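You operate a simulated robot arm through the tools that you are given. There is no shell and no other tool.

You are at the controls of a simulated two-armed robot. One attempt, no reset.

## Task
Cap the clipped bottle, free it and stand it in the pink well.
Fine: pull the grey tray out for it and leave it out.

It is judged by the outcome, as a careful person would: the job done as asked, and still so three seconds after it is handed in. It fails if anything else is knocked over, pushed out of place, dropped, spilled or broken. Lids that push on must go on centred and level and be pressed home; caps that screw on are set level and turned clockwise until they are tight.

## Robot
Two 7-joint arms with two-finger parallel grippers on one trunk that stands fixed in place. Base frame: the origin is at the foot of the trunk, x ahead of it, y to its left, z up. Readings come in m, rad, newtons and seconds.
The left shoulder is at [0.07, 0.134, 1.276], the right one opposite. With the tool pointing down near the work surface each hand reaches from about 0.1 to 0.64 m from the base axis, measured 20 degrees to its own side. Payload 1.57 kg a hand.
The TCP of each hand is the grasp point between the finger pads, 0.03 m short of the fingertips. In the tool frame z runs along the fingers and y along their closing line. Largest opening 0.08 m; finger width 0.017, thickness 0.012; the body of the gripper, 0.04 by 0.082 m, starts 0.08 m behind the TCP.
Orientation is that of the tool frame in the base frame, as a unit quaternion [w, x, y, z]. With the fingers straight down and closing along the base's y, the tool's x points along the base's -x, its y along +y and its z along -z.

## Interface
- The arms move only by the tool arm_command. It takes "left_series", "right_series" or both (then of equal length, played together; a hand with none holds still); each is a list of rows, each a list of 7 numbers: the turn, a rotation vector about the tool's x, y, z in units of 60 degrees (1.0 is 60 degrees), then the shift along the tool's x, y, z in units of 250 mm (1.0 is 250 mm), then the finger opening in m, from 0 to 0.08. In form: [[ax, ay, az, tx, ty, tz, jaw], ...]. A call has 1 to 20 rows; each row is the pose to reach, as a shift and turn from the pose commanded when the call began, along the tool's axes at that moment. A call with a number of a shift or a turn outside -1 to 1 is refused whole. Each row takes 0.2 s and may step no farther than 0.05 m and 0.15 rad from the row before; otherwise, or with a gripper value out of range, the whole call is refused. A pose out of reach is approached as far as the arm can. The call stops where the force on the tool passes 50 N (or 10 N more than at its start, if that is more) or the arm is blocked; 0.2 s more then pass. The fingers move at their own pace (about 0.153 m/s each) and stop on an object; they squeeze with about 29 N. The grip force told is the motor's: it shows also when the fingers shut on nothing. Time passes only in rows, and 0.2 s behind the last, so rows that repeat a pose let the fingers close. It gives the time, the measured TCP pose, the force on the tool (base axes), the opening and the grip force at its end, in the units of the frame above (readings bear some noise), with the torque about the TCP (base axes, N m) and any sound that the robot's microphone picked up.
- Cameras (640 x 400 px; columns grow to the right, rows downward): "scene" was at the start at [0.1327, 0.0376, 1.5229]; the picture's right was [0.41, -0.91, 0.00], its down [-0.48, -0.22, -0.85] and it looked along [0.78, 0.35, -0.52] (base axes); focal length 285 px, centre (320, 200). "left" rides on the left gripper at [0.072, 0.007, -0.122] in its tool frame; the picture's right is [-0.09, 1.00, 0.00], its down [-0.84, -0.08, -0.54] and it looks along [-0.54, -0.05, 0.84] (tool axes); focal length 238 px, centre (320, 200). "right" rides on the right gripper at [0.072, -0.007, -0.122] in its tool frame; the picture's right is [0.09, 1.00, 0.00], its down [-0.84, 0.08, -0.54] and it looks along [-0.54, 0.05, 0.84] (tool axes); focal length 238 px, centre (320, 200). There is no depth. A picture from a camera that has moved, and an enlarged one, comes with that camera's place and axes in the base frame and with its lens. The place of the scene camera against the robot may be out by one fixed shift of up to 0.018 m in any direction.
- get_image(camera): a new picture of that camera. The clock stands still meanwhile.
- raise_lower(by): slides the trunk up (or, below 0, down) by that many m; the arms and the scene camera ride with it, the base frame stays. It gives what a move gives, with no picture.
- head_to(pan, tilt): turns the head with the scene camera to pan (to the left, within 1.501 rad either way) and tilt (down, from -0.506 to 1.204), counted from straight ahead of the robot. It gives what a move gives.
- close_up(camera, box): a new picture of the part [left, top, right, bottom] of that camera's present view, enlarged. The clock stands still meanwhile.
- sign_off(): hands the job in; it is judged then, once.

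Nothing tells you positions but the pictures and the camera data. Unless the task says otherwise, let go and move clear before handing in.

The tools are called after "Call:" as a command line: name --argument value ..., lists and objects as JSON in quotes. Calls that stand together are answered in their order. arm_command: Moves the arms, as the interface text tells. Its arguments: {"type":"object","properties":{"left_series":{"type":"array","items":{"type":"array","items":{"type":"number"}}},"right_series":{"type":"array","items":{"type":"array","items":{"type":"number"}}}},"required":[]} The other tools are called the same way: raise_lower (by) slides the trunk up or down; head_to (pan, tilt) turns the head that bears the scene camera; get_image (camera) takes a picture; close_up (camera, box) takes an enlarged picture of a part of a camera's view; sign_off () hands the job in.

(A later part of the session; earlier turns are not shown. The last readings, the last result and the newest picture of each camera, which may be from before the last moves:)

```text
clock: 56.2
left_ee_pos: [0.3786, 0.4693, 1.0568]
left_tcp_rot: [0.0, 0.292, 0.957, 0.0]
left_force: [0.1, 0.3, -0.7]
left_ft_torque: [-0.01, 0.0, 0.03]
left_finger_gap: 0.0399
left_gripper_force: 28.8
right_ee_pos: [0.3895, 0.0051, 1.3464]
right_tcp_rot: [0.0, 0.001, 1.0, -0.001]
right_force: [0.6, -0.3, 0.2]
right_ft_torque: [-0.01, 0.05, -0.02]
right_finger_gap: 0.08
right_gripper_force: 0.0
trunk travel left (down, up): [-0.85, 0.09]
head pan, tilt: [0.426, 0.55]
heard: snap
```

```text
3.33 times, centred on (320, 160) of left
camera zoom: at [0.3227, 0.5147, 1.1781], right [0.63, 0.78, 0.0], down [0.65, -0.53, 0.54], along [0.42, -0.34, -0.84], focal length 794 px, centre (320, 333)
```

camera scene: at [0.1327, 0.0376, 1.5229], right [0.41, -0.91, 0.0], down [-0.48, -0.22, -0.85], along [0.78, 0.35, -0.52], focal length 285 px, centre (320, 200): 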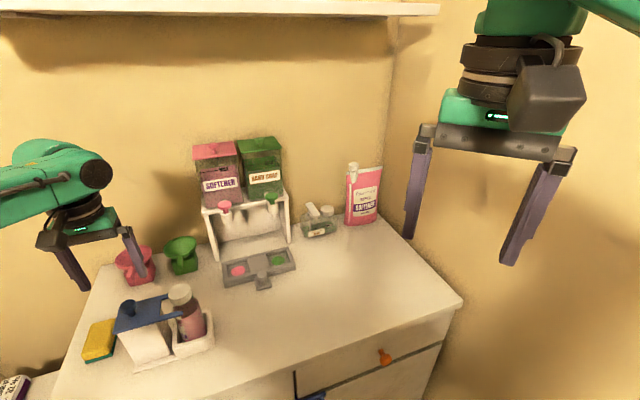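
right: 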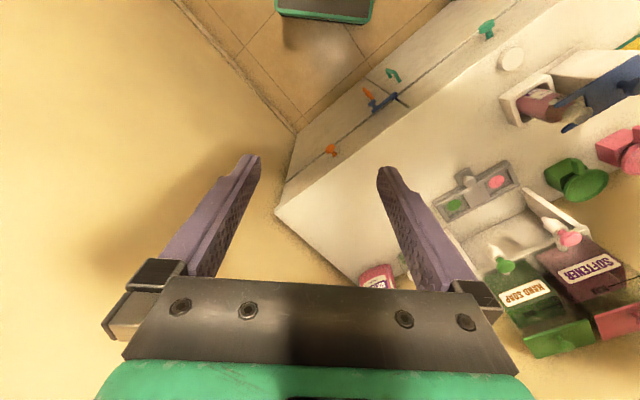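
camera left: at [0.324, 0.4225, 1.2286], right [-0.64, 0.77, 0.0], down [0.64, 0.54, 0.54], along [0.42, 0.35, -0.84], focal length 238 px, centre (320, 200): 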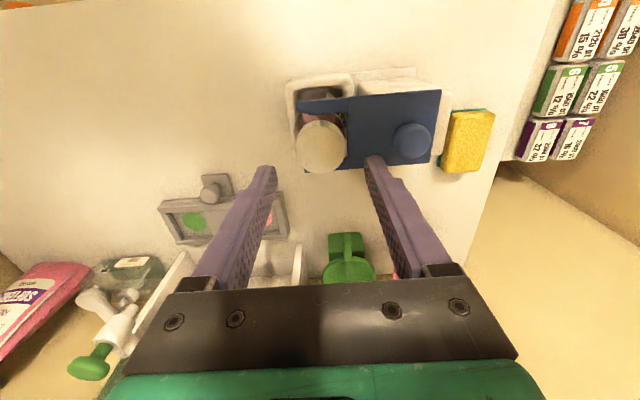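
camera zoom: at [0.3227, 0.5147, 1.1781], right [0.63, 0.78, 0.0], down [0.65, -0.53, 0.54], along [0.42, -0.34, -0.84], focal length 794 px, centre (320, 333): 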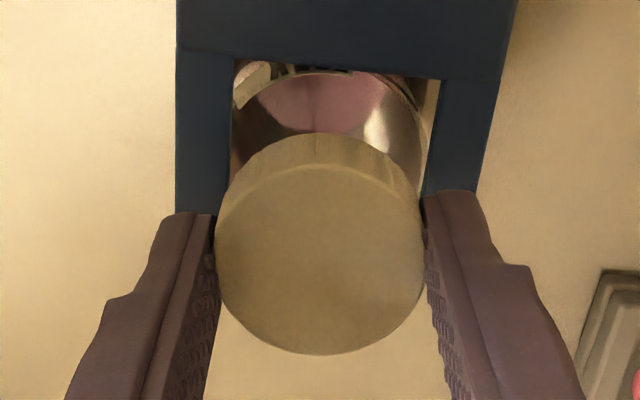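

A snap again as it lifted off under a small pull. So this is a push-on lid that snaps on and off, not a screw cap. I'll press it on again, harder this time.

Call:
arm_command --left_series '[[0, 0, 0, 0, 0, 0.006, 0.03], [0, 0, 0, 0, 0, 0.012, 0.03], [0, 0, 0, 0, 0, 0.016, 0.03], [0, 0, 0, 0, 0, 0.02, 0.03], [0, 0, 0, 0, 0, 0.02, 0.03]]'

Call:
close_up --camera "scene" --box '[162, 272, 202, 310]'

Call:
close_up --camera "left" --box '[260, 100, 380, 220]'

```text
clock: 57.4
left_ee_pos: [0.378, 0.4687, 1.0536]
left_tcp_rot: [0.003, 0.291, 0.957, 0.001]
left_force: [4.3, 4.1, 20.7]
left_ft_torque: [0.02, 0.01, 0.04]
left_finger_gap: 0.0399
left_gripper_force: 29.6
right_ee_pos: [0.3879, 0.0022, 1.3459]
right_tcp_rot: [0.001, 0.0, 1.0, 0.001]
right_force: [0.1, -0.2, -0.2]
right_ft_torque: [0.03, 0.02, 0.05]
right_finger_gap: 0.0799
right_gripper_force: 0.0
trunk travel left (down, up): [-0.85, 0.09]
head pan, tilt: [0.426, 0.55]
```

```text
10.53 times, centred on (182, 291) of scene
camera zoom: at [0.1311, 0.0351, 1.5233], right [0.41, -0.91, 0.0], down [-0.48, -0.21, -0.85], along [0.78, 0.35, -0.52], focal length 2997 px, centre (1773, -758)
```

zoom: 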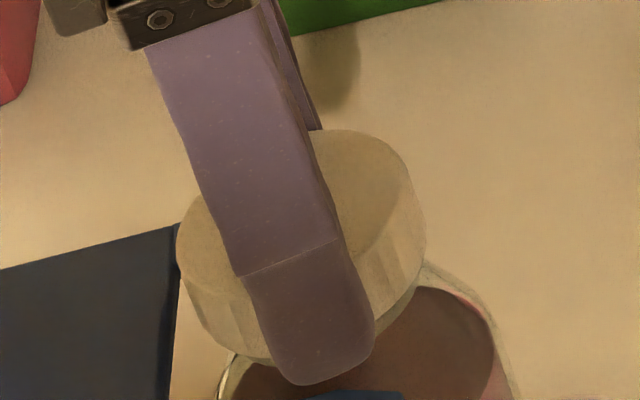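

```text
3.33 times, centred on (320, 160) of left
camera zoom: at [0.3217, 0.5133, 1.1756], right [0.63, 0.78, 0.01], down [0.65, -0.53, 0.54], along [0.42, -0.34, -0.84], focal length 794 px, centre (320, 333)
```

zoom: 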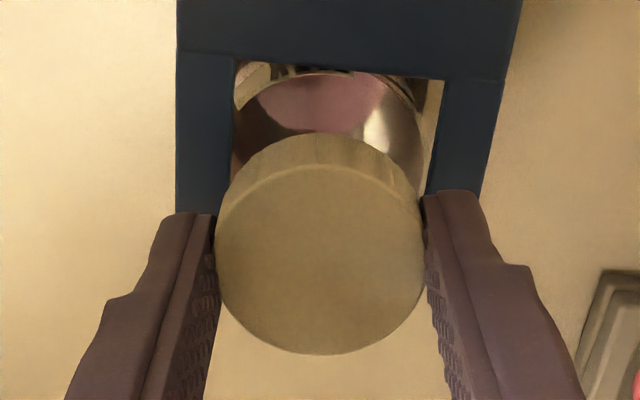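

This press reached 20.7 N, well centred, with no snap. I'll turn clockwise from here and watch the response.

Call:
arm_command --left_series '[[0, 0, 0.1, 0, 0, 0, 0.03], [0, 0, 0.2, 0, 0, 0, 0.03], [0, 0, 0.3, 0, 0, 0, 0.03]]'

Call:
close_up --camera "scene" --box '[150, 265, 220, 325]'

Call:
close_up --camera "left" --box '[260, 100, 380, 220]'

```text
clock: 58.2
left_ee_pos: [0.3778, 0.4672, 1.0539]
left_tcp_rot: [0.002, 0.438, 0.899, 0.002]
left_force: [2.2, 5.3, 24.8]
left_ft_torque: [0.16, -0.09, 0.05]
left_finger_gap: 0.0398
left_gripper_force: 29.0
right_ee_pos: [0.3874, 0.0018, 1.3465]
right_tcp_rot: [0.001, 0.0, 1.0, 0.001]
right_force: [-0.4, -0.7, -0.7]
right_ft_torque: [0.01, -0.01, -0.02]
right_finger_gap: 0.0798
right_gripper_force: 0.1
trunk travel left (down, up): [-0.85, 0.09]
head pan, tilt: [0.426, 0.55]
```

```text
6.67 times, centred on (185, 295) of scene
camera zoom: at [0.1301, 0.0349, 1.5233], right [0.41, -0.91, 0.0], down [-0.47, -0.21, -0.85], along [0.78, 0.35, -0.52], focal length 1898 px, centre (1220, -433)
```

zoom: 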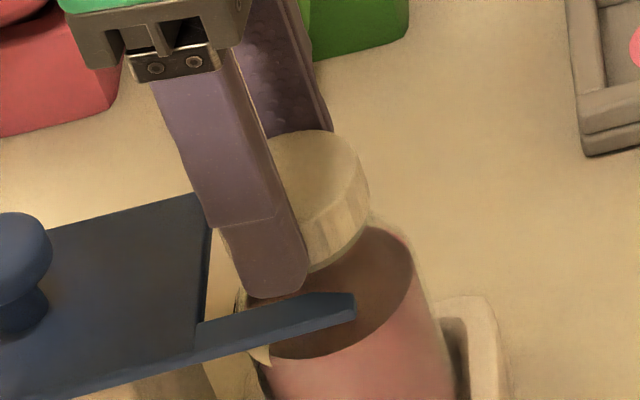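

```text
3.33 times, centred on (320, 160) of left
camera zoom: at [0.3383, 0.5278, 1.1755], right [0.84, 0.54, 0.0], down [0.45, -0.71, 0.54], along [0.3, -0.45, -0.84], focal length 794 px, centre (320, 333)
```

zoom: 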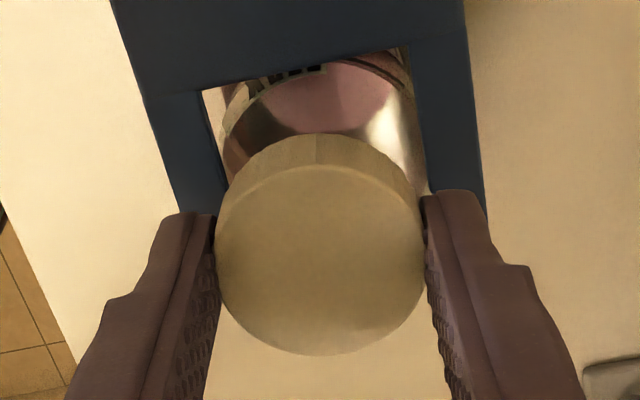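

At 25 N the cap slips round without engaging (0.05 N m), while earlier it caught at about 9 N when the hand was level. I'll relax to a light, level press and dwell.

Call:
arm_command --left_series '[[0, 0, 0, 0, 0, -0.003, 0.03], [0, 0, 0, 0, 0, -0.006, 0.03], [0, 0, 0, 0, 0, -0.006, 0.03], [0, 0, 0, 0, 0, -0.006, 0.03], [0, 0, 0, 0, 0, -0.006, 0.03]]'

Call:
arm_command --left_series '[[0, 0, 0, 0, 0, -0.002, 0.03], [0, 0, 0, 0, 0, -0.002, 0.03], [0, 0, 0, 0, 0, -0.002, 0.03]]'

```text
clock: 59.4
left_ee_pos: [0.3778, 0.4679, 1.0536]
left_tcp_rot: [0.001, 0.437, 0.9, 0.0]
left_force: [1.8, 1.1, 14.5]
left_ft_torque: [0.11, -0.13, 0.01]
left_finger_gap: 0.0397
left_gripper_force: 29.4
right_ee_pos: [0.388, 0.0032, 1.3464]
right_tcp_rot: [0.001, 0.0, 1.0, 0.001]
right_force: [0.1, -0.3, -0.4]
right_ft_torque: [-0.01, 0.0, -0.03]
right_finger_gap: 0.0798
right_gripper_force: 0.0
trunk travel left (down, up): [-0.85, 0.09]
head pan, tilt: [0.426, 0.55]
```

```text
clock: 60.2
left_ee_pos: [0.3771, 0.468, 1.0533]
left_tcp_rot: [0.0, 0.438, 0.899, -0.002]
left_force: [0.7, -0.1, 8.6]
left_ft_torque: [-0.04, -0.03, -0.01]
left_finger_gap: 0.0398
left_gripper_force: 28.7
right_ee_pos: [0.389, 0.0034, 1.3464]
right_tcp_rot: [0.001, -0.001, 1.0, 0.001]
right_force: [-0.8, -0.1, -0.1]
right_ft_torque: [0.0, -0.01, 0.03]
right_finger_gap: 0.08
right_gripper_force: 0.0
trunk travel left (down, up): [-0.85, 0.09]
head pan, tilt: [0.426, 0.55]
```

No snap yet. I'll release the cap gently, as I did at the first snap, and listen.

Call:
arm_command --left_series '[[0, 0, 0, 0, 0, 0, 0.045], [0, 0, 0, 0, 0, 0, 0.045], [0, 0, 0, 0, 0, 0, 0.045]]'

Call:
arm_command --left_series '[[0, 0, 0, 0, 0, -0.05, 0.05], [0, 0, 0, 0, 0, -0.12, 0.06], [0, 0, 0, 0, 0, -0.2, 0.06]]'

Call:
close_up --camera "scene" --box '[162, 272, 202, 310]'

Call:
close_up --camera "right" --box '[555, 92, 615, 130]'

Call:
close_up --camera "left" --box '[260, 90, 380, 220]'

```text
clock: 61.0
left_ee_pos: [0.3783, 0.47, 1.0525]
left_tcp_rot: [0.001, 0.438, 0.899, -0.001]
left_force: [-0.1, 0.2, -0.7]
left_ft_torque: [0.01, 0.01, 0.01]
left_finger_gap: 0.0452
left_gripper_force: 0.1
right_ee_pos: [0.3891, 0.0037, 1.3451]
right_tcp_rot: [0.0, 0.0, 1.0, 0.0]
right_force: [0.1, -0.5, 0.4]
right_ft_torque: [-0.01, 0.02, -0.02]
right_finger_gap: 0.0801
right_gripper_force: 0.1
trunk travel left (down, up): [-0.85, 0.09]
head pan, tilt: [0.426, 0.55]
heard: snap
```

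```text
clock: 61.8
left_ee_pos: [0.3753, 0.4702, 1.1031]
left_tcp_rot: [0.0, 0.438, 0.899, -0.001]
left_force: [-0.8, 0.4, 0.4]
left_ft_torque: [0.03, -0.03, 0.03]
left_finger_gap: 0.0599
left_gripper_force: 0.0
right_ee_pos: [0.3901, 0.0054, 1.3464]
right_tcp_rot: [0.0, 0.0, 1.0, 0.0]
right_force: [0.8, 0.4, -0.4]
right_ft_torque: [-0.02, 0.0, 0.04]
right_finger_gap: 0.0802
right_gripper_force: 0.1
trunk travel left (down, up): [-0.85, 0.09]
head pan, tilt: [0.426, 0.55]
```

```text
10.53 times, centred on (182, 291) of scene
camera zoom: at [0.1326, 0.0375, 1.5228], right [0.41, -0.91, 0.0], down [-0.48, -0.22, -0.85], along [0.78, 0.35, -0.52], focal length 2997 px, centre (1773, -758)
```

zoom: 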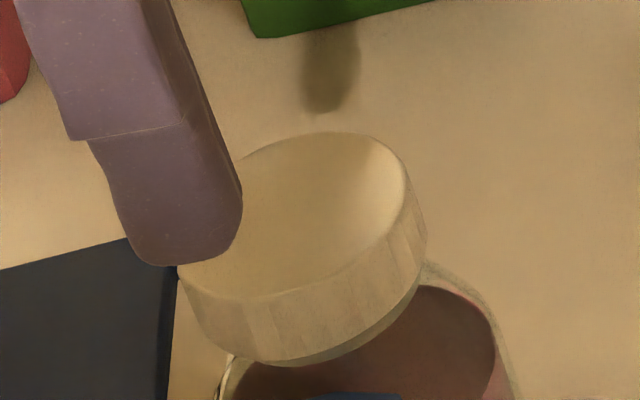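

```text
10.53 times, centred on (585, 111) of right
camera zoom: at [0.3183, -0.0023, 1.4689], right [-0.09, 1.0, 0.0], down [0.84, 0.08, 0.54], along [0.54, 0.05, -0.84], focal length 2509 px, centre (-2470, 1137)
```

zoom: 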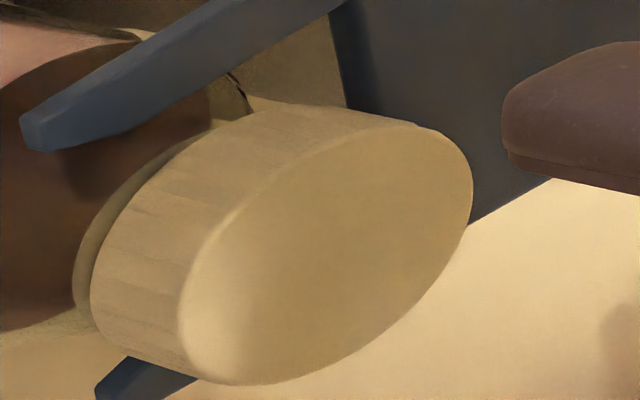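

```text
3.08 times, centred on (320, 155) of left
camera zoom: at [0.3384, 0.5302, 1.2249], right [0.84, 0.54, 0.0], down [0.46, -0.71, 0.54], along [0.29, -0.46, -0.84], focal length 733 px, centre (320, 338)
```

zoom: 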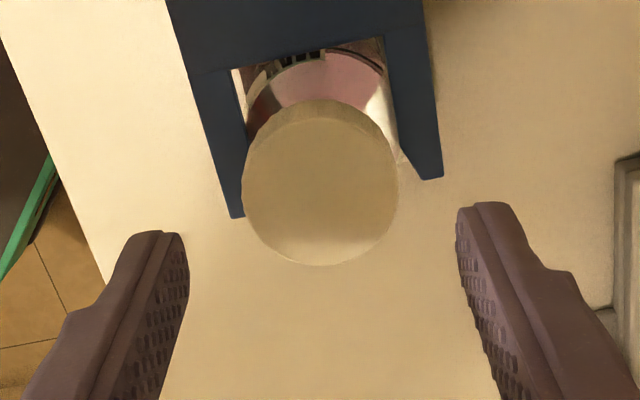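

Another snap came as soon as I let go: the lid seats itself when freed. Now I'll close the fingers and press on the middle of its top to drive it home.

Call:
arm_command --left_series '[[0, 0, 0, 0, 0, 0, 0.03], [0, 0, 0, 0, 0, 0, 0.0], [0, 0, 0, 0, 0, 0.04, 0.0], [0, 0, 0, 0, 0, 0.08, 0.0], [0, 0, 0, 0, 0, 0.1, 0.0], [0, 0, 0, 0, 0, 0.1, 0.0]]'

Call:
close_up --camera "scene" --box '[150, 255, 220, 325]'

Call:
close_up --camera "left" --box '[260, 90, 380, 220]'

Call:
close_up --camera "right" --box '[555, 72, 635, 140]'

```text
clock: 63.2
left_ee_pos: [0.3778, 0.4701, 1.0783]
left_tcp_rot: [0.001, 0.437, 0.899, -0.001]
left_force: [-0.5, 0.9, 0.6]
left_ft_torque: [0.0, -0.02, -0.01]
left_finger_gap: 0.0002
left_gripper_force: 21.7
right_ee_pos: [0.3884, 0.0045, 1.3468]
right_tcp_rot: [0.0, 0.0, 1.0, 0.0]
right_force: [0.2, 0.7, 0.1]
right_ft_torque: [-0.02, 0.01, -0.04]
right_finger_gap: 0.0797
right_gripper_force: 0.0
trunk travel left (down, up): [-0.85, 0.09]
head pan, tilt: [0.426, 0.55]
```

```text
5.71 times, centred on (185, 290) of scene
camera zoom: at [0.1326, 0.0375, 1.5229], right [0.41, -0.91, 0.0], down [-0.48, -0.22, -0.85], along [0.78, 0.35, -0.52], focal length 1627 px, centre (1091, -314)
```

zoom: 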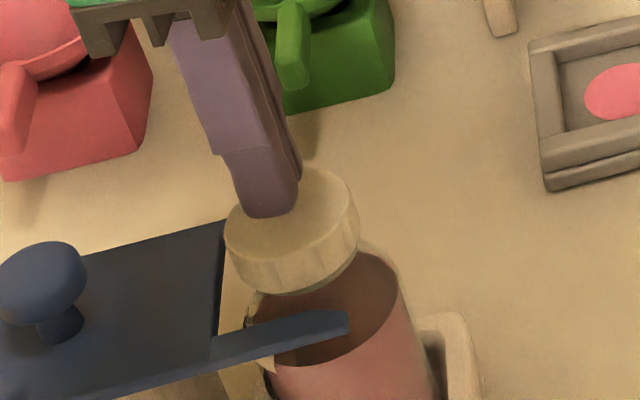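

```text
3.08 times, centred on (320, 155) of left
camera zoom: at [0.3391, 0.5301, 1.1994], right [0.84, 0.54, 0.0], down [0.46, -0.7, 0.54], along [0.29, -0.46, -0.84], focal length 733 px, centre (320, 338)
```

zoom: 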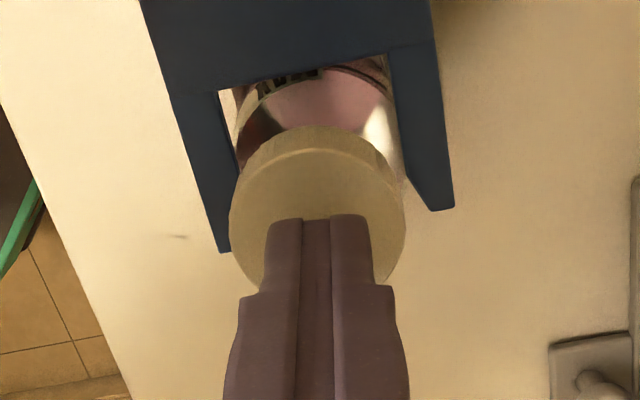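

```text
5.88 times, centred on (595, 106) of right
camera zoom: at [0.3183, -0.0023, 1.4689], right [-0.09, 1.0, 0.0], down [0.84, 0.08, 0.54], along [0.54, 0.05, -0.84], focal length 1402 px, centre (-1298, 753)
```

zoom: 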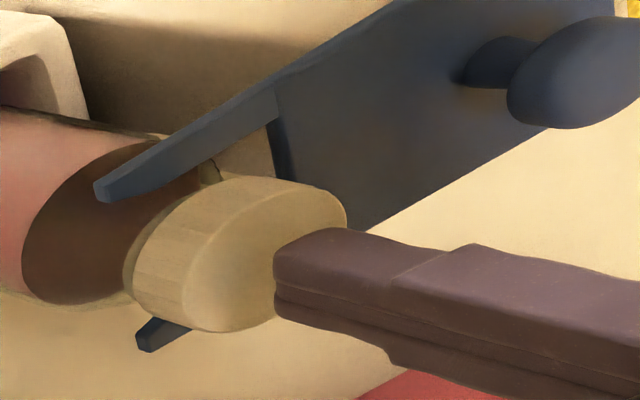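

The closed fingertips are centred above the cap. I'll press down gradually.

Call:
arm_command --left_series '[[0, 0, 0, 0, 0, 0.012, 0.0], [0, 0, 0, 0, 0, 0.022, 0.0], [0, 0, 0, 0, 0, 0.028, 0.0], [0, 0, 0, 0, 0, 0.032, 0.0], [0, 0, 0, 0, 0, 0.036, 0.0], [0, 0, 0, 0, 0, 0.04, 0.0]]'

```text
clock: 64.6
left_ee_pos: [0.377, 0.4692, 1.0712]
left_tcp_rot: [0.001, 0.438, 0.899, 0.0]
left_force: [0.1, 1.0, 8.0]
left_ft_torque: [0.04, -0.02, -0.02]
left_finger_gap: 0.0
left_gripper_force: 21.5
right_ee_pos: [0.388, 0.0038, 1.3471]
right_tcp_rot: [0.0, 0.0, 1.0, -0.001]
right_force: [0.2, 0.5, -0.2]
right_ft_torque: [0.01, -0.01, -0.01]
right_finger_gap: 0.0799
right_gripper_force: 0.0
trunk travel left (down, up): [-0.85, 0.09]
head pan, tilt: [0.426, 0.55]
```

Call:
arm_command --left_series '[[0, 0, 0, 0, 0, 0.004, 0.0], [0, 0, 0, 0, 0, 0.008, 0.0], [0, 0, 0, 0, 0, 0.012, 0.0], [0, 0, 0, 0, 0, 0.016, 0.0], [0, 0, 0, 0, 0, 0.016, 0.0]]'

Call:
close_up --camera "scene" --box '[150, 255, 220, 325]'

Call:
close_up --camera "right" --box '[555, 92, 615, 130]'

```text
clock: 65.8
left_ee_pos: [0.3785, 0.4674, 1.0695]
left_tcp_rot: [0.003, 0.438, 0.899, 0.005]
left_force: [5.9, 9.1, 38.0]
left_ft_torque: [0.33, -0.17, 0.0]
left_finger_gap: 0.0
left_gripper_force: 21.1
right_ee_pos: [0.3875, 0.0002, 1.3479]
right_tcp_rot: [0.002, -0.001, 1.0, 0.001]
right_force: [0.0, -0.2, -0.6]
right_ft_torque: [0.01, -0.02, 0.0]
right_finger_gap: 0.08
right_gripper_force: 0.0
trunk travel left (down, up): [-0.85, 0.09]
head pan, tilt: [0.426, 0.55]
```

```text
5.71 times, centred on (185, 290) of scene
camera zoom: at [0.1293, 0.0339, 1.5235], right [0.41, -0.91, 0.0], down [-0.47, -0.21, -0.85], along [0.78, 0.35, -0.52], focal length 1627 px, centre (1091, -314)
```

zoom: 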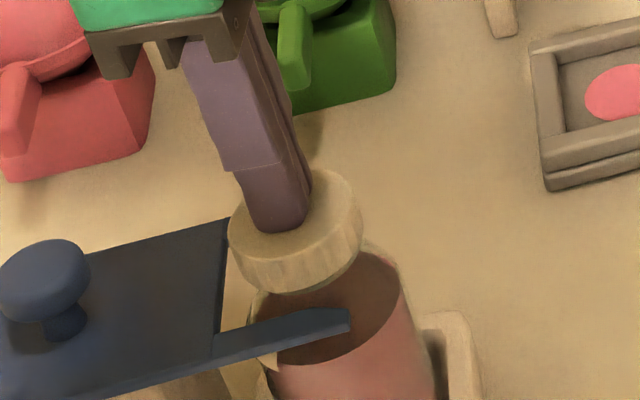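

```text
10.53 times, centred on (585, 111) of right
camera zoom: at [0.315, -0.0057, 1.47], right [-0.09, 1.0, 0.0], down [0.84, 0.08, 0.54], along [0.54, 0.05, -0.84], focal length 2509 px, centre (-2470, 1137)
```

zoom: 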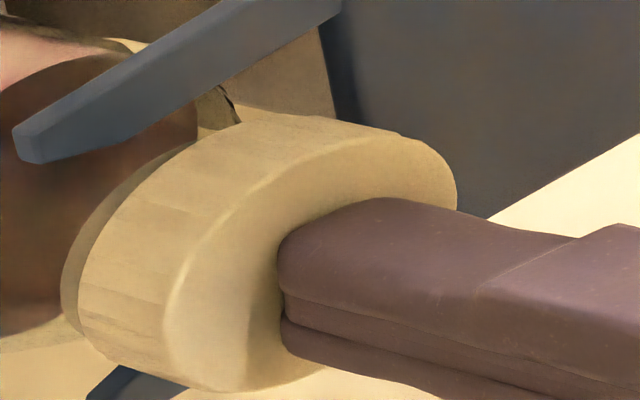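

At 38 N the cap doesn't move any further and stays level, so it is home. Next I'll lift off, square the hand to the furniture and go back to the clip knob to free the bottle.

Call:
arm_command --left_series '[[0, 0, 0, 0, 0, -0.03, 0.0], [0, 0, 0, 0, 0, -0.1, 0.0], [0, 0, -0.05, 0, 0, -0.18, 0.03], [0, 0, -0.117, 0, 0, -0.2, 0.06], [0, 0, -0.117, 0, 0, -0.2, 0.06]]'

Call:
arm_command --left_series '[[0, 0, 0, 0.1, 0, 0, 0.06], [0, 0, 0, 0.2, -0.005, 0, 0.06], [0, 0, 0, 0.301, -0.011, 0, 0.06], [0, 0, 0, 0.301, -0.011, 0, 0.06]]'

Call:
get_image --camera "left"

Call:
close_up --camera "scene" --box '[120, 250, 220, 340]'

```text
clock: 67.0
left_ee_pos: [0.3796, 0.4668, 1.1157]
left_tcp_rot: [0.0, 0.38, 0.925, -0.001]
left_force: [0.2, -0.7, 0.2]
left_ft_torque: [-0.03, -0.03, -0.02]
left_finger_gap: 0.0601
left_gripper_force: 0.1
right_ee_pos: [0.3899, 0.0034, 1.3454]
right_tcp_rot: [0.0, 0.0, 1.0, -0.001]
right_force: [0.7, 0.3, -0.7]
right_ft_torque: [0.03, 0.0, -0.02]
right_finger_gap: 0.08
right_gripper_force: 0.1
trunk travel left (down, up): [-0.85, 0.09]
head pan, tilt: [0.426, 0.55]
```

```text
clock: 68.0
left_ee_pos: [0.3235, 0.5195, 1.1139]
left_tcp_rot: [0.001, 0.382, 0.924, -0.001]
left_force: [-0.4, -0.2, 0.0]
left_ft_torque: [0.03, 0.01, -0.02]
left_finger_gap: 0.0601
left_gripper_force: 0.0
right_ee_pos: [0.3901, 0.0049, 1.3453]
right_tcp_rot: [0.001, 0.0, 1.0, 0.0]
right_force: [0.1, 0.4, 0.2]
right_ft_torque: [0.02, 0.02, -0.01]
right_finger_gap: 0.0799
right_gripper_force: 0.0
trunk travel left (down, up): [-0.85, 0.09]
head pan, tilt: [0.426, 0.55]
```

```text
taken
camera left: at [0.2771, 0.5743, 1.2357], right [0.77, 0.64, 0.0], down [0.54, -0.64, 0.54], along [0.35, -0.42, -0.84], focal length 238 px, centre (320, 200)
```

left: 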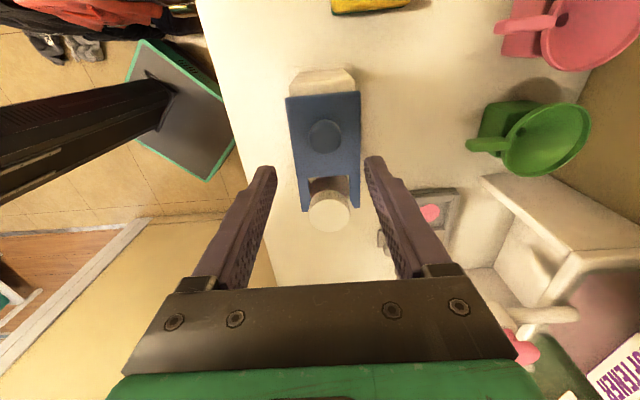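

```text
4.44 times, centred on (170, 295) of scene
camera zoom: at [0.133, 0.0375, 1.5228], right [0.41, -0.91, 0.0], down [-0.48, -0.22, -0.85], along [0.78, 0.35, -0.52], focal length 1266 px, centre (987, -222)
```

zoom: 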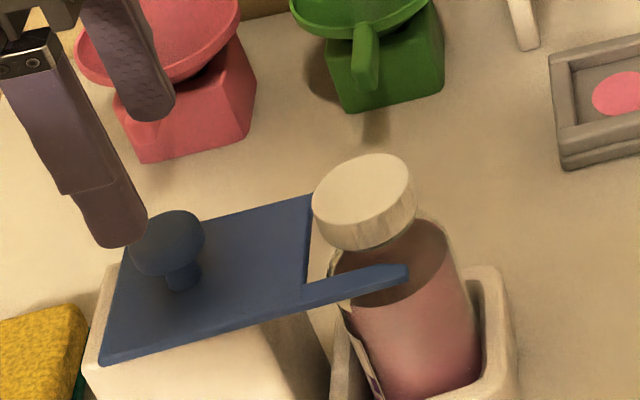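

The clip plate has shifted back about 5 mm, and the knob is slightly off. I'm correcting while lowering.

Call:
arm_command --left_series '[[0, 0, 0, 0.03, 0.016, 0, 0.06], [0, 0, 0, 0.03, 0.016, 0.08, 0.06], [0, 0, 0, 0.03, 0.016, 0.15, 0.06], [0, 0, 0, 0.03, 0.016, 0.15, 0.06]]'

Call:
get_image --camera "left"

```text
clock: 69.0
left_ee_pos: [0.3224, 0.527, 1.0754]
left_tcp_rot: [0.0, 0.382, 0.924, -0.001]
left_force: [-1.0, 0.5, 0.2]
left_ft_torque: [-0.01, 0.0, 0.03]
left_finger_gap: 0.0602
left_gripper_force: 0.0
right_ee_pos: [0.3893, 0.005, 1.3456]
right_tcp_rot: [-0.001, 0.0, 1.0, -0.001]
right_force: [-0.6, -0.8, -0.1]
right_ft_torque: [0.0, -0.01, 0.03]
right_finger_gap: 0.08
right_gripper_force: 0.1
trunk travel left (down, up): [-0.85, 0.09]
head pan, tilt: [0.426, 0.55]
```

```text
taken
camera left: at [0.2764, 0.5822, 1.1968], right [0.77, 0.64, 0.0], down [0.54, -0.64, 0.54], along [0.35, -0.42, -0.84], focal length 238 px, centre (320, 200)
```

left: 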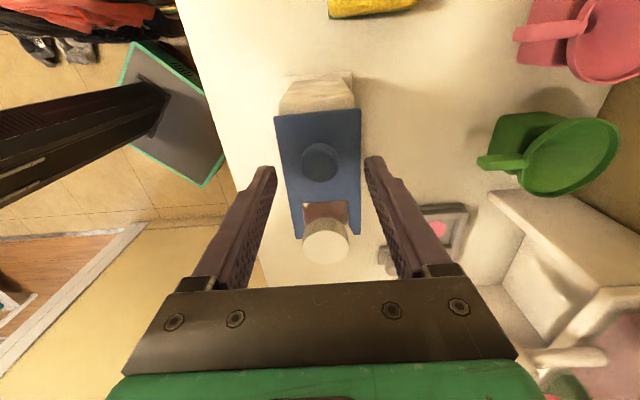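

The knob is centred. I'll lower, grip and slide the clip away from the bottle.

Call:
arm_command --left_series '[[0, 0, 0, 0.004, 0, 0.05, 0.06], [0, 0, 0, 0.004, 0, 0.094, 0.06], [0, 0, 0, 0.004, 0, 0.094, 0.03], [0, 0, 0, 0.004, 0, 0.094, 0.015], [0, 0, 0, 0.004, 0, 0.094, 0.015], [0, 0, 0, 0.004, 0, 0.094, 0.015]]'

Call:
arm_command --left_series '[[0, 0, 0, 0.03, 0, 0, 0.015], [0, 0, 0, 0.06, 0, 0, 0.015], [0, 0, 0, 0.09, 0, 0, 0.015], [0, 0, 0, 0.12, 0, 0, 0.015], [0, 0, 0, 0.12, 0, 0, 0.015]]'

Call:
close_up --camera "scene" --box '[80, 250, 220, 350]'

```text
clock: 70.4
left_ee_pos: [0.321, 0.5282, 1.0523]
left_tcp_rot: [0.002, 0.382, 0.924, -0.001]
left_force: [-3.3, -2.7, -3.6]
left_ft_torque: [0.07, 0.14, -0.05]
left_finger_gap: 0.0267
left_gripper_force: 37.5
right_ee_pos: [0.3879, 0.0044, 1.3458]
right_tcp_rot: [0.001, 0.0, 1.0, -0.001]
right_force: [1.0, -0.4, -0.1]
right_ft_torque: [0.02, -0.01, -0.02]
right_finger_gap: 0.0802
right_gripper_force: 0.0
trunk travel left (down, up): [-0.85, 0.09]
head pan, tilt: [0.426, 0.55]
```

```text
clock: 71.6
left_ee_pos: [0.2977, 0.5504, 1.0514]
left_tcp_rot: [0.0, 0.382, 0.924, -0.003]
left_force: [-4.6, -3.9, -13.8]
left_ft_torque: [-0.1, 0.03, -0.01]
left_finger_gap: 0.0267
left_gripper_force: 37.4
right_ee_pos: [0.3904, 0.0054, 1.3451]
right_tcp_rot: [0.0, 0.0, 1.0, 0.0]
right_force: [0.6, -0.1, 0.6]
right_ft_torque: [-0.03, -0.01, 0.0]
right_finger_gap: 0.0798
right_gripper_force: 0.0
trunk travel left (down, up): [-0.85, 0.09]
head pan, tilt: [0.426, 0.55]
```

```text
4.00 times, centred on (150, 300) of scene
camera zoom: at [0.1331, 0.0394, 1.5227], right [0.41, -0.91, 0.0], down [-0.48, -0.22, -0.85], along [0.78, 0.35, -0.52], focal length 1139 px, centre (1000, -200)
```

zoom: 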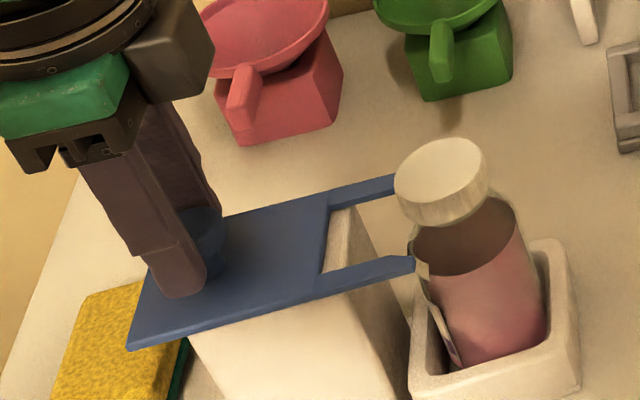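

The clip slides. I'm relieving a small upward strain and sliding on so it clears the bottle.

Call:
arm_command --left_series '[[0, 0, 0, 0.02, 0, 0.005, 0.015], [0, 0, 0, 0.05, 0, 0.006, 0.015], [0, 0, 0, 0.08, 0, 0.006, 0.015], [0, 0, 0, 0.1, 0, 0.006, 0.015], [0, 0, 0, 0.1, 0, 0.006, 0.015]]'

Call:
close_up --camera "scene" --box '[80, 250, 220, 350]'

Call:
get_image --camera "left"

```text
clock: 72.8
left_ee_pos: [0.2866, 0.5618, 1.053]
left_tcp_rot: [0.0, 0.383, 0.924, -0.001]
left_force: [16.2, -21.4, -6.8]
left_ft_torque: [-0.38, -0.32, 0.0]
left_finger_gap: 0.0268
left_gripper_force: 37.6
right_ee_pos: [0.3951, -0.0007, 1.3442]
right_tcp_rot: [-0.003, 0.0, 1.0, 0.002]
right_force: [0.3, -0.3, 0.2]
right_ft_torque: [0.0, -0.01, -0.03]
right_finger_gap: 0.0797
right_gripper_force: 0.0
trunk travel left (down, up): [-0.85, 0.09]
head pan, tilt: [0.426, 0.55]
```

```text
4.00 times, centred on (150, 300) of scene
camera zoom: at [0.1394, 0.0307, 1.5224], right [0.41, -0.91, -0.01], down [-0.48, -0.21, -0.85], along [0.77, 0.35, -0.53], focal length 1139 px, centre (1000, -200)
```

zoom: 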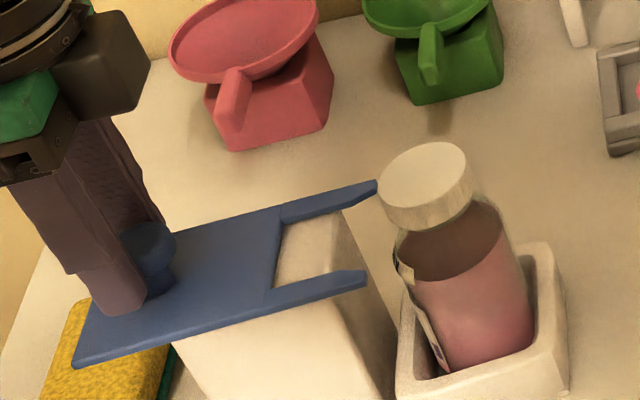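

```text
taken
camera left: at [0.2406, 0.6178, 1.1745], right [0.77, 0.64, 0.0], down [0.54, -0.64, 0.54], along [0.35, -0.42, -0.84], focal length 238 px, centre (320, 200)
```

left: 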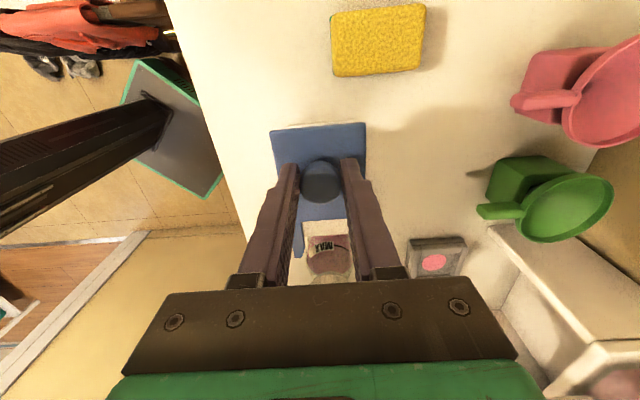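

The clip hit its end stop (27 N), with the prongs clear of the bottle. I'll relax the pull and release the knob.

Call:
arm_command --left_series '[[0, 0, 0, -0.01, 0, 0, 0.015], [0, 0, 0, -0.014, 0, 0, 0.015], [0, 0, 0, -0.014, 0, 0, 0.04], [0, 0, 0, -0.014, 0, 0, 0.06], [0, 0, 0, -0.014, 0, -0.1, 0.06], [0, 0, 0, -0.014, 0, -0.25, 0.06], [0, 0, 0, -0.014, 0, -0.3, 0.06]]'

Call:
get_image --camera "scene"

Call:
close_up --camera "scene" --box '[80, 250, 220, 350]'

Call:
close_up --camera "right" --box '[480, 20, 640, 150]'

```text
clock: 74.4
left_ee_pos: [0.2839, 0.5625, 1.1278]
left_tcp_rot: [0.0, 0.38, 0.925, -0.001]
left_force: [0.1, 0.7, 0.6]
left_ft_torque: [-0.02, -0.02, 0.01]
left_finger_gap: 0.0598
left_gripper_force: 0.1
right_ee_pos: [0.3906, 0.0052, 1.3457]
right_tcp_rot: [0.001, 0.0, 1.0, -0.001]
right_force: [0.2, -0.1, -0.7]
right_ft_torque: [0.01, 0.0, -0.01]
right_finger_gap: 0.0801
right_gripper_force: 0.0
trunk travel left (down, up): [-0.85, 0.09]
head pan, tilt: [0.426, 0.55]
```

```text
taken
camera scene: at [0.1333, 0.0371, 1.5228], right [0.41, -0.91, 0.0], down [-0.48, -0.22, -0.85], along [0.78, 0.35, -0.52], focal length 285 px, centre (320, 200)
```

scene: 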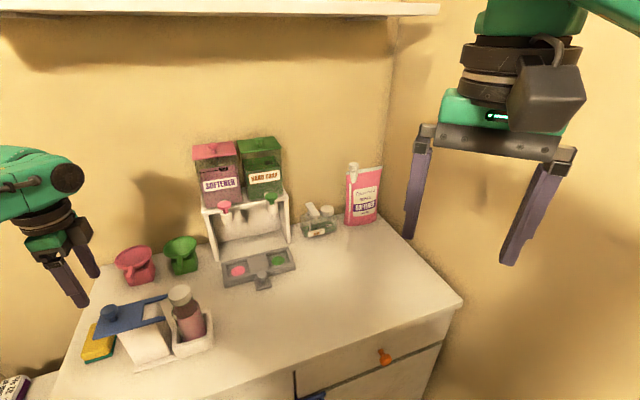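

```text
4.00 times, centred on (150, 300) of scene
camera zoom: at [0.1333, 0.0371, 1.5228], right [0.41, -0.91, 0.0], down [-0.48, -0.22, -0.85], along [0.78, 0.35, -0.52], focal length 1139 px, centre (1000, -200)
```

zoom: 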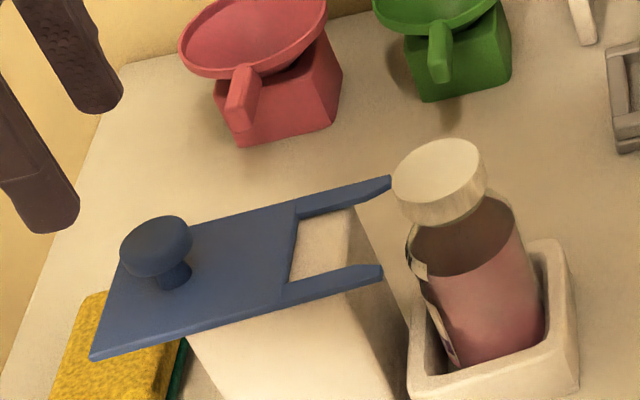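

```text
3.08 times, centred on (560, 85) of right
camera zoom: at [0.3189, -0.0026, 1.4687], right [-0.09, 1.0, 0.0], down [0.84, 0.08, 0.54], along [0.54, 0.05, -0.84], focal length 733 px, centre (-418, 554)
```

zoom: 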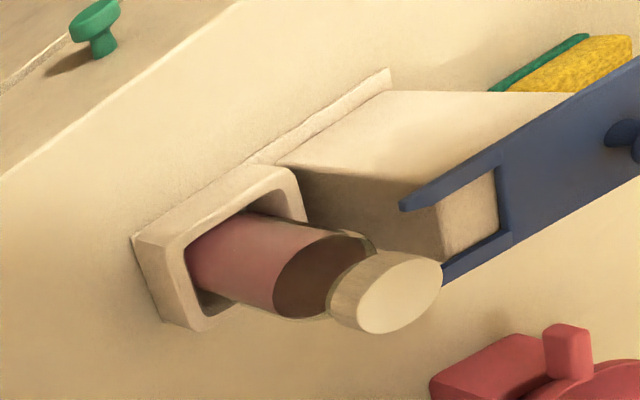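

The bottle is free and the caddy has not moved. Next is the tray, so I'm carrying the left hand over toward the tray knob near (0.580, 0.417, 0.913).

Call:
arm_command --left_series '[[0, 0, -0.12, -0.075, 0, 0, 0.06], [0, 0, -0.24, -0.15, 0, 0, 0.06], [0, 0, -0.36, -0.225, 0, 0, 0.06], [0, 0, -0.48, -0.3, 0, 0, 0.06], [0, 0, -0.6, -0.375, 0, 0, 0.06], [0, 0, -0.72, -0.45, 0, 0, 0.06], [0, 0, -0.84, -0.525, 0, 0, 0.06], [0, 0, -0.96, -0.6, 0, 0, 0.06]]'

Call:
arm_command --left_series '[[0, 0, -0.11, -0.066, -0.109, 0, 0.06], [0, 0, -0.22, -0.132, -0.218, 0, 0.06], [0, 0, -0.33, -0.198, -0.327, 0, 0.06], [0, 0, -0.44, -0.264, -0.436, 0, 0.06], [0, 0, -0.54, -0.329, -0.545, 0, 0.06], [0, 0, -0.54, -0.329, -0.545, 0, 0.06]]'

Call:
get_image --camera "left"

Call:
get_image --camera "scene"

```text
clock: 76.2
left_ee_pos: [0.3921, 0.4603, 1.1277]
left_tcp_rot: [-0.001, -0.112, 0.994, -0.001]
left_force: [0.3, 0.0, 0.0]
left_ft_torque: [0.01, -0.03, -0.01]
left_finger_gap: 0.0598
left_gripper_force: 0.0
right_ee_pos: [0.3907, 0.0048, 1.3461]
right_tcp_rot: [-0.001, 0.0, 1.0, 0.0]
right_force: [-0.1, -0.8, 0.5]
right_ft_torque: [-0.02, 0.03, -0.04]
right_finger_gap: 0.0802
right_gripper_force: 0.0
trunk travel left (down, up): [-0.85, 0.09]
head pan, tilt: [0.426, 0.55]
```

```text
clock: 77.6
left_ee_pos: [0.4986, 0.3423, 1.1252]
left_tcp_rot: [0.0, -0.384, 0.923, -0.001]
left_force: [0.7, 0.8, 0.3]
left_ft_torque: [0.0, 0.02, 0.01]
left_finger_gap: 0.0601
left_gripper_force: 0.1
right_ee_pos: [0.3888, 0.0052, 1.3451]
right_tcp_rot: [0.0, 0.0, 1.0, 0.0]
right_force: [-0.2, -0.3, -0.6]
right_ft_torque: [0.0, 0.02, 0.04]
right_finger_gap: 0.0802
right_gripper_force: 0.0
trunk travel left (down, up): [-0.85, 0.09]
head pan, tilt: [0.426, 0.55]
```

```text
taken
camera left: at [0.4443, 0.2964, 1.2476], right [-0.64, 0.77, 0.0], down [0.64, 0.54, 0.54], along [0.42, 0.35, -0.84], focal length 238 px, centre (320, 200)
```

left: 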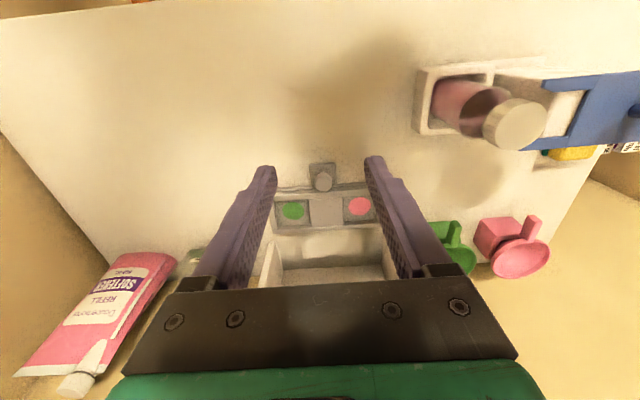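

```text
taken
camera scene: at [0.1321, 0.0379, 1.5229], right [0.41, -0.91, 0.0], down [-0.48, -0.22, -0.85], along [0.78, 0.35, -0.52], focal length 285 px, centre (320, 200)
```

scene: 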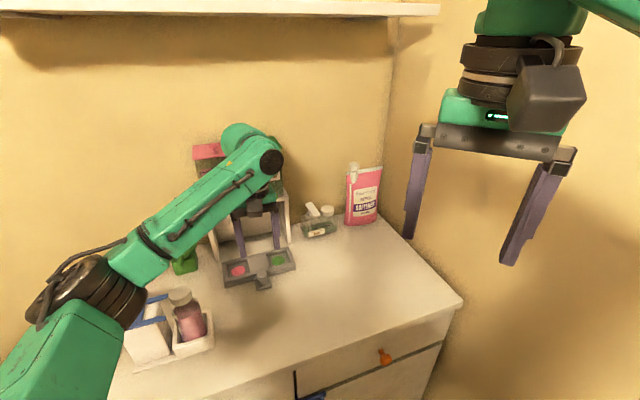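

The knob shows at (0.579, 0.415). I'll tilt the hand about 20° outward for reach and move to a point just behind and above the knob.

Call:
arm_command --left_series '[[0, -0.06, 0, -0.05, -0.003, 0.08, 0.06], [0, -0.12, 0, -0.1, -0.007, 0.16, 0.06], [0, -0.18, 0, -0.15, -0.01, 0.24, 0.06], [0, -0.24, 0, -0.2, -0.014, 0.32, 0.06], [0, -0.3, 0, -0.25, -0.018, 0.4, 0.06], [0, -0.35, 0, -0.302, -0.021, 0.48, 0.06], [0, -0.35, 0, -0.302, -0.021, 0.48, 0.06]]'

Call:
get_image --camera "left"

Call:
get_image --camera "scene"

Call:
get_image --camera "right"

```text
clock: 79.2
left_ee_pos: [0.5565, 0.395, 1.005]
left_tcp_rot: [0.169, -0.377, 0.908, 0.069]
left_force: [-0.1, -0.2, -0.1]
left_ft_torque: [0.02, 0.01, -0.05]
left_finger_gap: 0.0599
left_gripper_force: 0.1
right_ee_pos: [0.3899, 0.005, 1.3447]
right_tcp_rot: [0.0, 0.0, 1.0, 0.0]
right_force: [0.7, 1.0, 0.3]
right_ft_torque: [-0.02, -0.01, -0.02]
right_finger_gap: 0.08
right_gripper_force: 0.1
trunk travel left (down, up): [-0.85, 0.09]
head pan, tilt: [0.426, 0.55]
```

```text
taken
camera left: at [0.4735, 0.3206, 1.0925], right [-0.64, 0.76, 0.03], down [0.47, 0.36, 0.81], along [0.6, 0.53, -0.59], focal length 238 px, centre (320, 200)
```

left: 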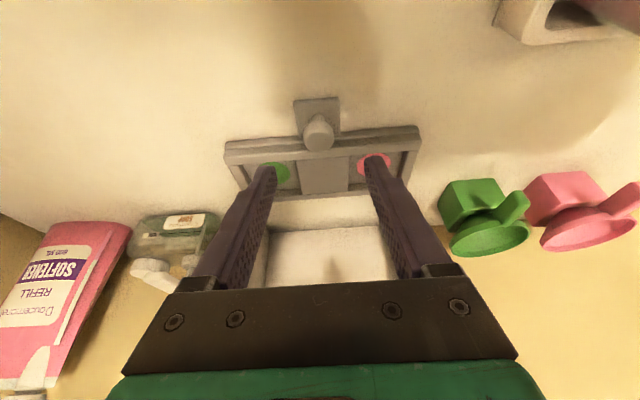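

```text
taken
camera scene: at [0.1327, 0.0374, 1.5229], right [0.41, -0.91, 0.0], down [-0.48, -0.22, -0.85], along [0.78, 0.35, -0.52], focal length 285 px, centre (320, 200)
```

scene: 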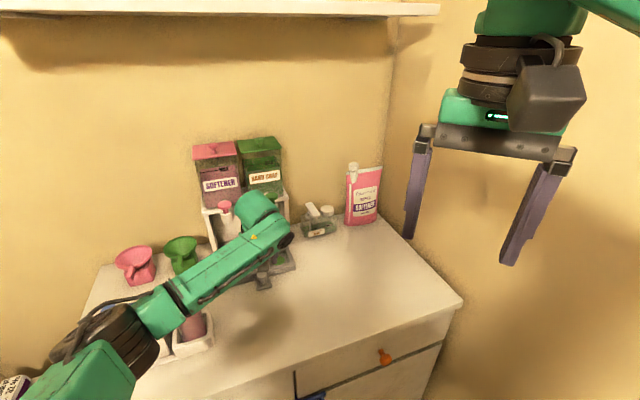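

```text
taken
camera right: at [0.3184, -0.0023, 1.4689], right [-0.09, 1.0, 0.0], down [0.84, 0.08, 0.54], along [0.54, 0.05, -0.84], focal length 238 px, centre (320, 200)
```

right: 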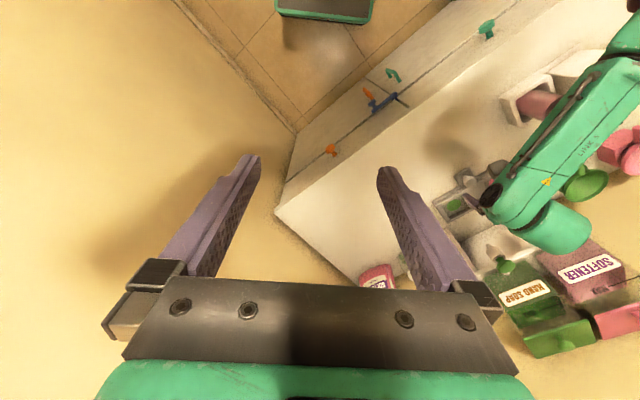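

The hand is reaching fine and the knob lies dead ahead between the fingers. I'll advance along the fingers most of the way and check.

Call:
arm_command --left_series '[[0, 0, 0, 0.004, 0, 0.06, 0.06], [0, 0, 0, 0.01, 0, 0.12, 0.06], [0, 0, 0, 0.014, 0, 0.18, 0.06], [0, 0, 0, 0.016, 0, 0.22, 0.06], [0, 0, 0, 0.016, 0, 0.22, 0.06]]'

Call:
get_image --camera "left"

Call:
get_image --camera "right"

Call:
get_image --camera "scene"

```text
clock: 80.4
left_ee_pos: [0.5672, 0.4053, 0.9528]
left_tcp_rot: [0.167, -0.378, 0.908, 0.069]
left_force: [-0.2, 0.1, 1.2]
left_ft_torque: [-0.02, 0.02, 0.0]
left_finger_gap: 0.0599
left_gripper_force: 0.0
right_ee_pos: [0.3894, 0.0043, 1.3458]
right_tcp_rot: [0.0, 0.0, 1.0, 0.0]
right_force: [-0.3, 0.2, -0.7]
right_ft_torque: [-0.01, -0.01, -0.01]
right_finger_gap: 0.08
right_gripper_force: 0.0
trunk travel left (down, up): [-0.85, 0.09]
head pan, tilt: [0.426, 0.55]
```

```text
taken
camera left: at [0.4849, 0.3315, 1.0412], right [-0.65, 0.76, 0.03], down [0.47, 0.36, 0.81], along [0.6, 0.53, -0.59], focal length 238 px, centre (320, 200)
```

left: 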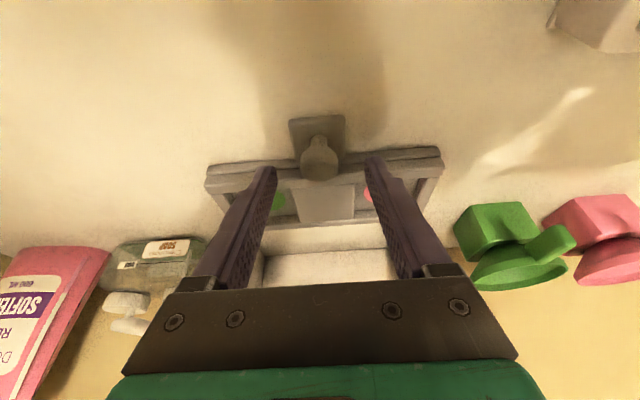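

```text
taken
camera right: at [0.3183, -0.0022, 1.4689], right [-0.09, 1.0, 0.0], down [0.84, 0.08, 0.54], along [0.54, 0.05, -0.84], focal length 238 px, centre (320, 200)
```

right: 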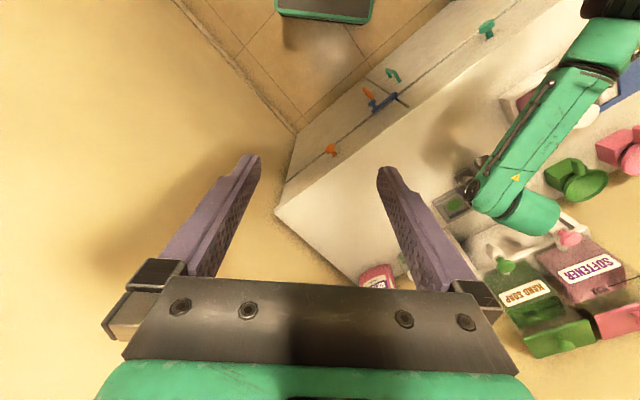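

```text
taken
camera scene: at [0.1327, 0.0376, 1.5229], right [0.41, -0.91, 0.0], down [-0.48, -0.22, -0.85], along [0.78, 0.35, -0.52], focal length 285 px, centre (320, 200)
```

scene: 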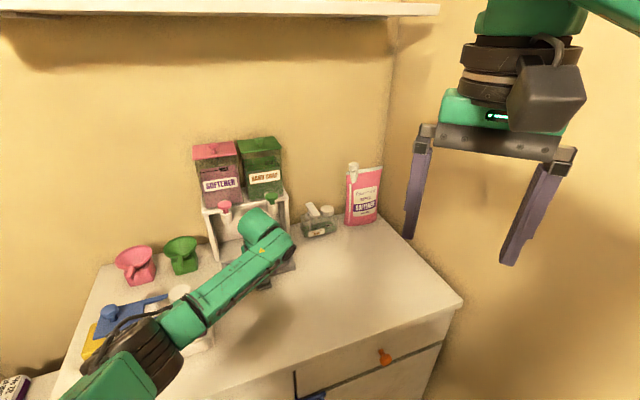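

I'm checking the clearance between the forearm and the bottle before going any further.

Call:
close_up --camera "scene" --box '[60, 230, 320, 390]'

Call:
close_up --camera "right" --box '[440, 20, 640, 240]'

```text
2.46 times, centred on (190, 310) of scene
camera zoom: at [0.1327, 0.0376, 1.5229], right [0.41, -0.91, 0.0], down [-0.48, -0.22, -0.85], along [0.78, 0.35, -0.52], focal length 701 px, centre (640, -71)
```

zoom: 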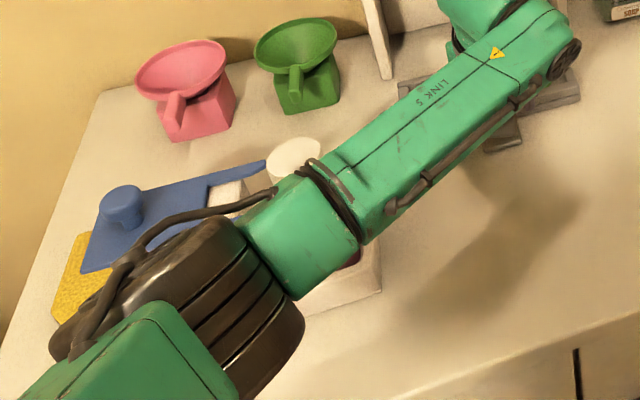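

```text
1.82 times, centred on (540, 130) of right
camera zoom: at [0.3183, -0.0022, 1.4689], right [-0.09, 1.0, 0.0], down [0.84, 0.08, 0.54], along [0.54, 0.05, -0.84], focal length 433 px, centre (-80, 327)
```

zoom: 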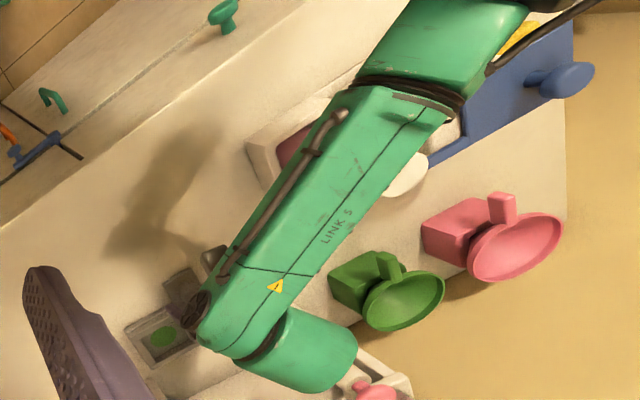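

The forearm clears the bottle by about 7 cm. I'll advance the last 25 mm and close on the tray knob.

Call:
arm_command --left_series '[[0, 0, 0, 0.003, 0, 0.05, 0.06], [0, 0, 0, 0.003, 0, 0.1, 0.06], [0, 0, 0, 0.003, 0, 0.1, 0.06]]'

Call:
close_up --camera "left" --box '[220, 100, 420, 250]'

```text
clock: 81.2
left_ee_pos: [0.5723, 0.4109, 0.9297]
left_tcp_rot: [0.168, -0.377, 0.908, 0.07]
left_force: [0.1, 0.0, -0.3]
left_ft_torque: [0.02, 0.01, 0.02]
left_finger_gap: 0.06
left_gripper_force: 0.0
right_ee_pos: [0.3893, 0.0048, 1.3456]
right_tcp_rot: [-0.001, -0.001, 1.0, 0.0]
right_force: [0.5, 1.1, 0.2]
right_ft_torque: [0.02, -0.01, -0.02]
right_finger_gap: 0.0801
right_gripper_force: 0.0
trunk travel left (down, up): [-0.85, 0.09]
head pan, tilt: [0.426, 0.55]
```

```text
2.67 times, centred on (320, 175) of left
camera zoom: at [0.4906, 0.3365, 1.0186], right [-0.65, 0.76, 0.03], down [0.47, 0.36, 0.81], along [0.6, 0.53, -0.59], focal length 636 px, centre (320, 267)
```

zoom: 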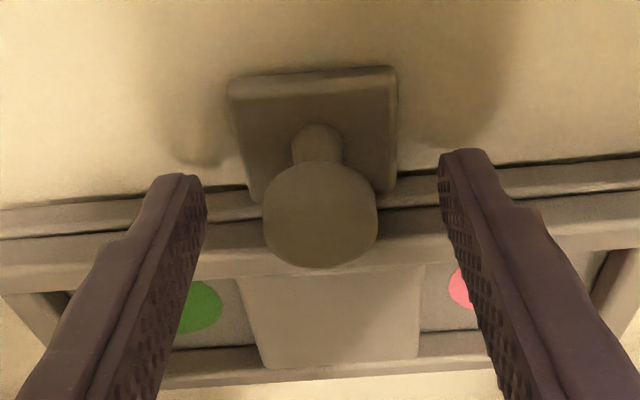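

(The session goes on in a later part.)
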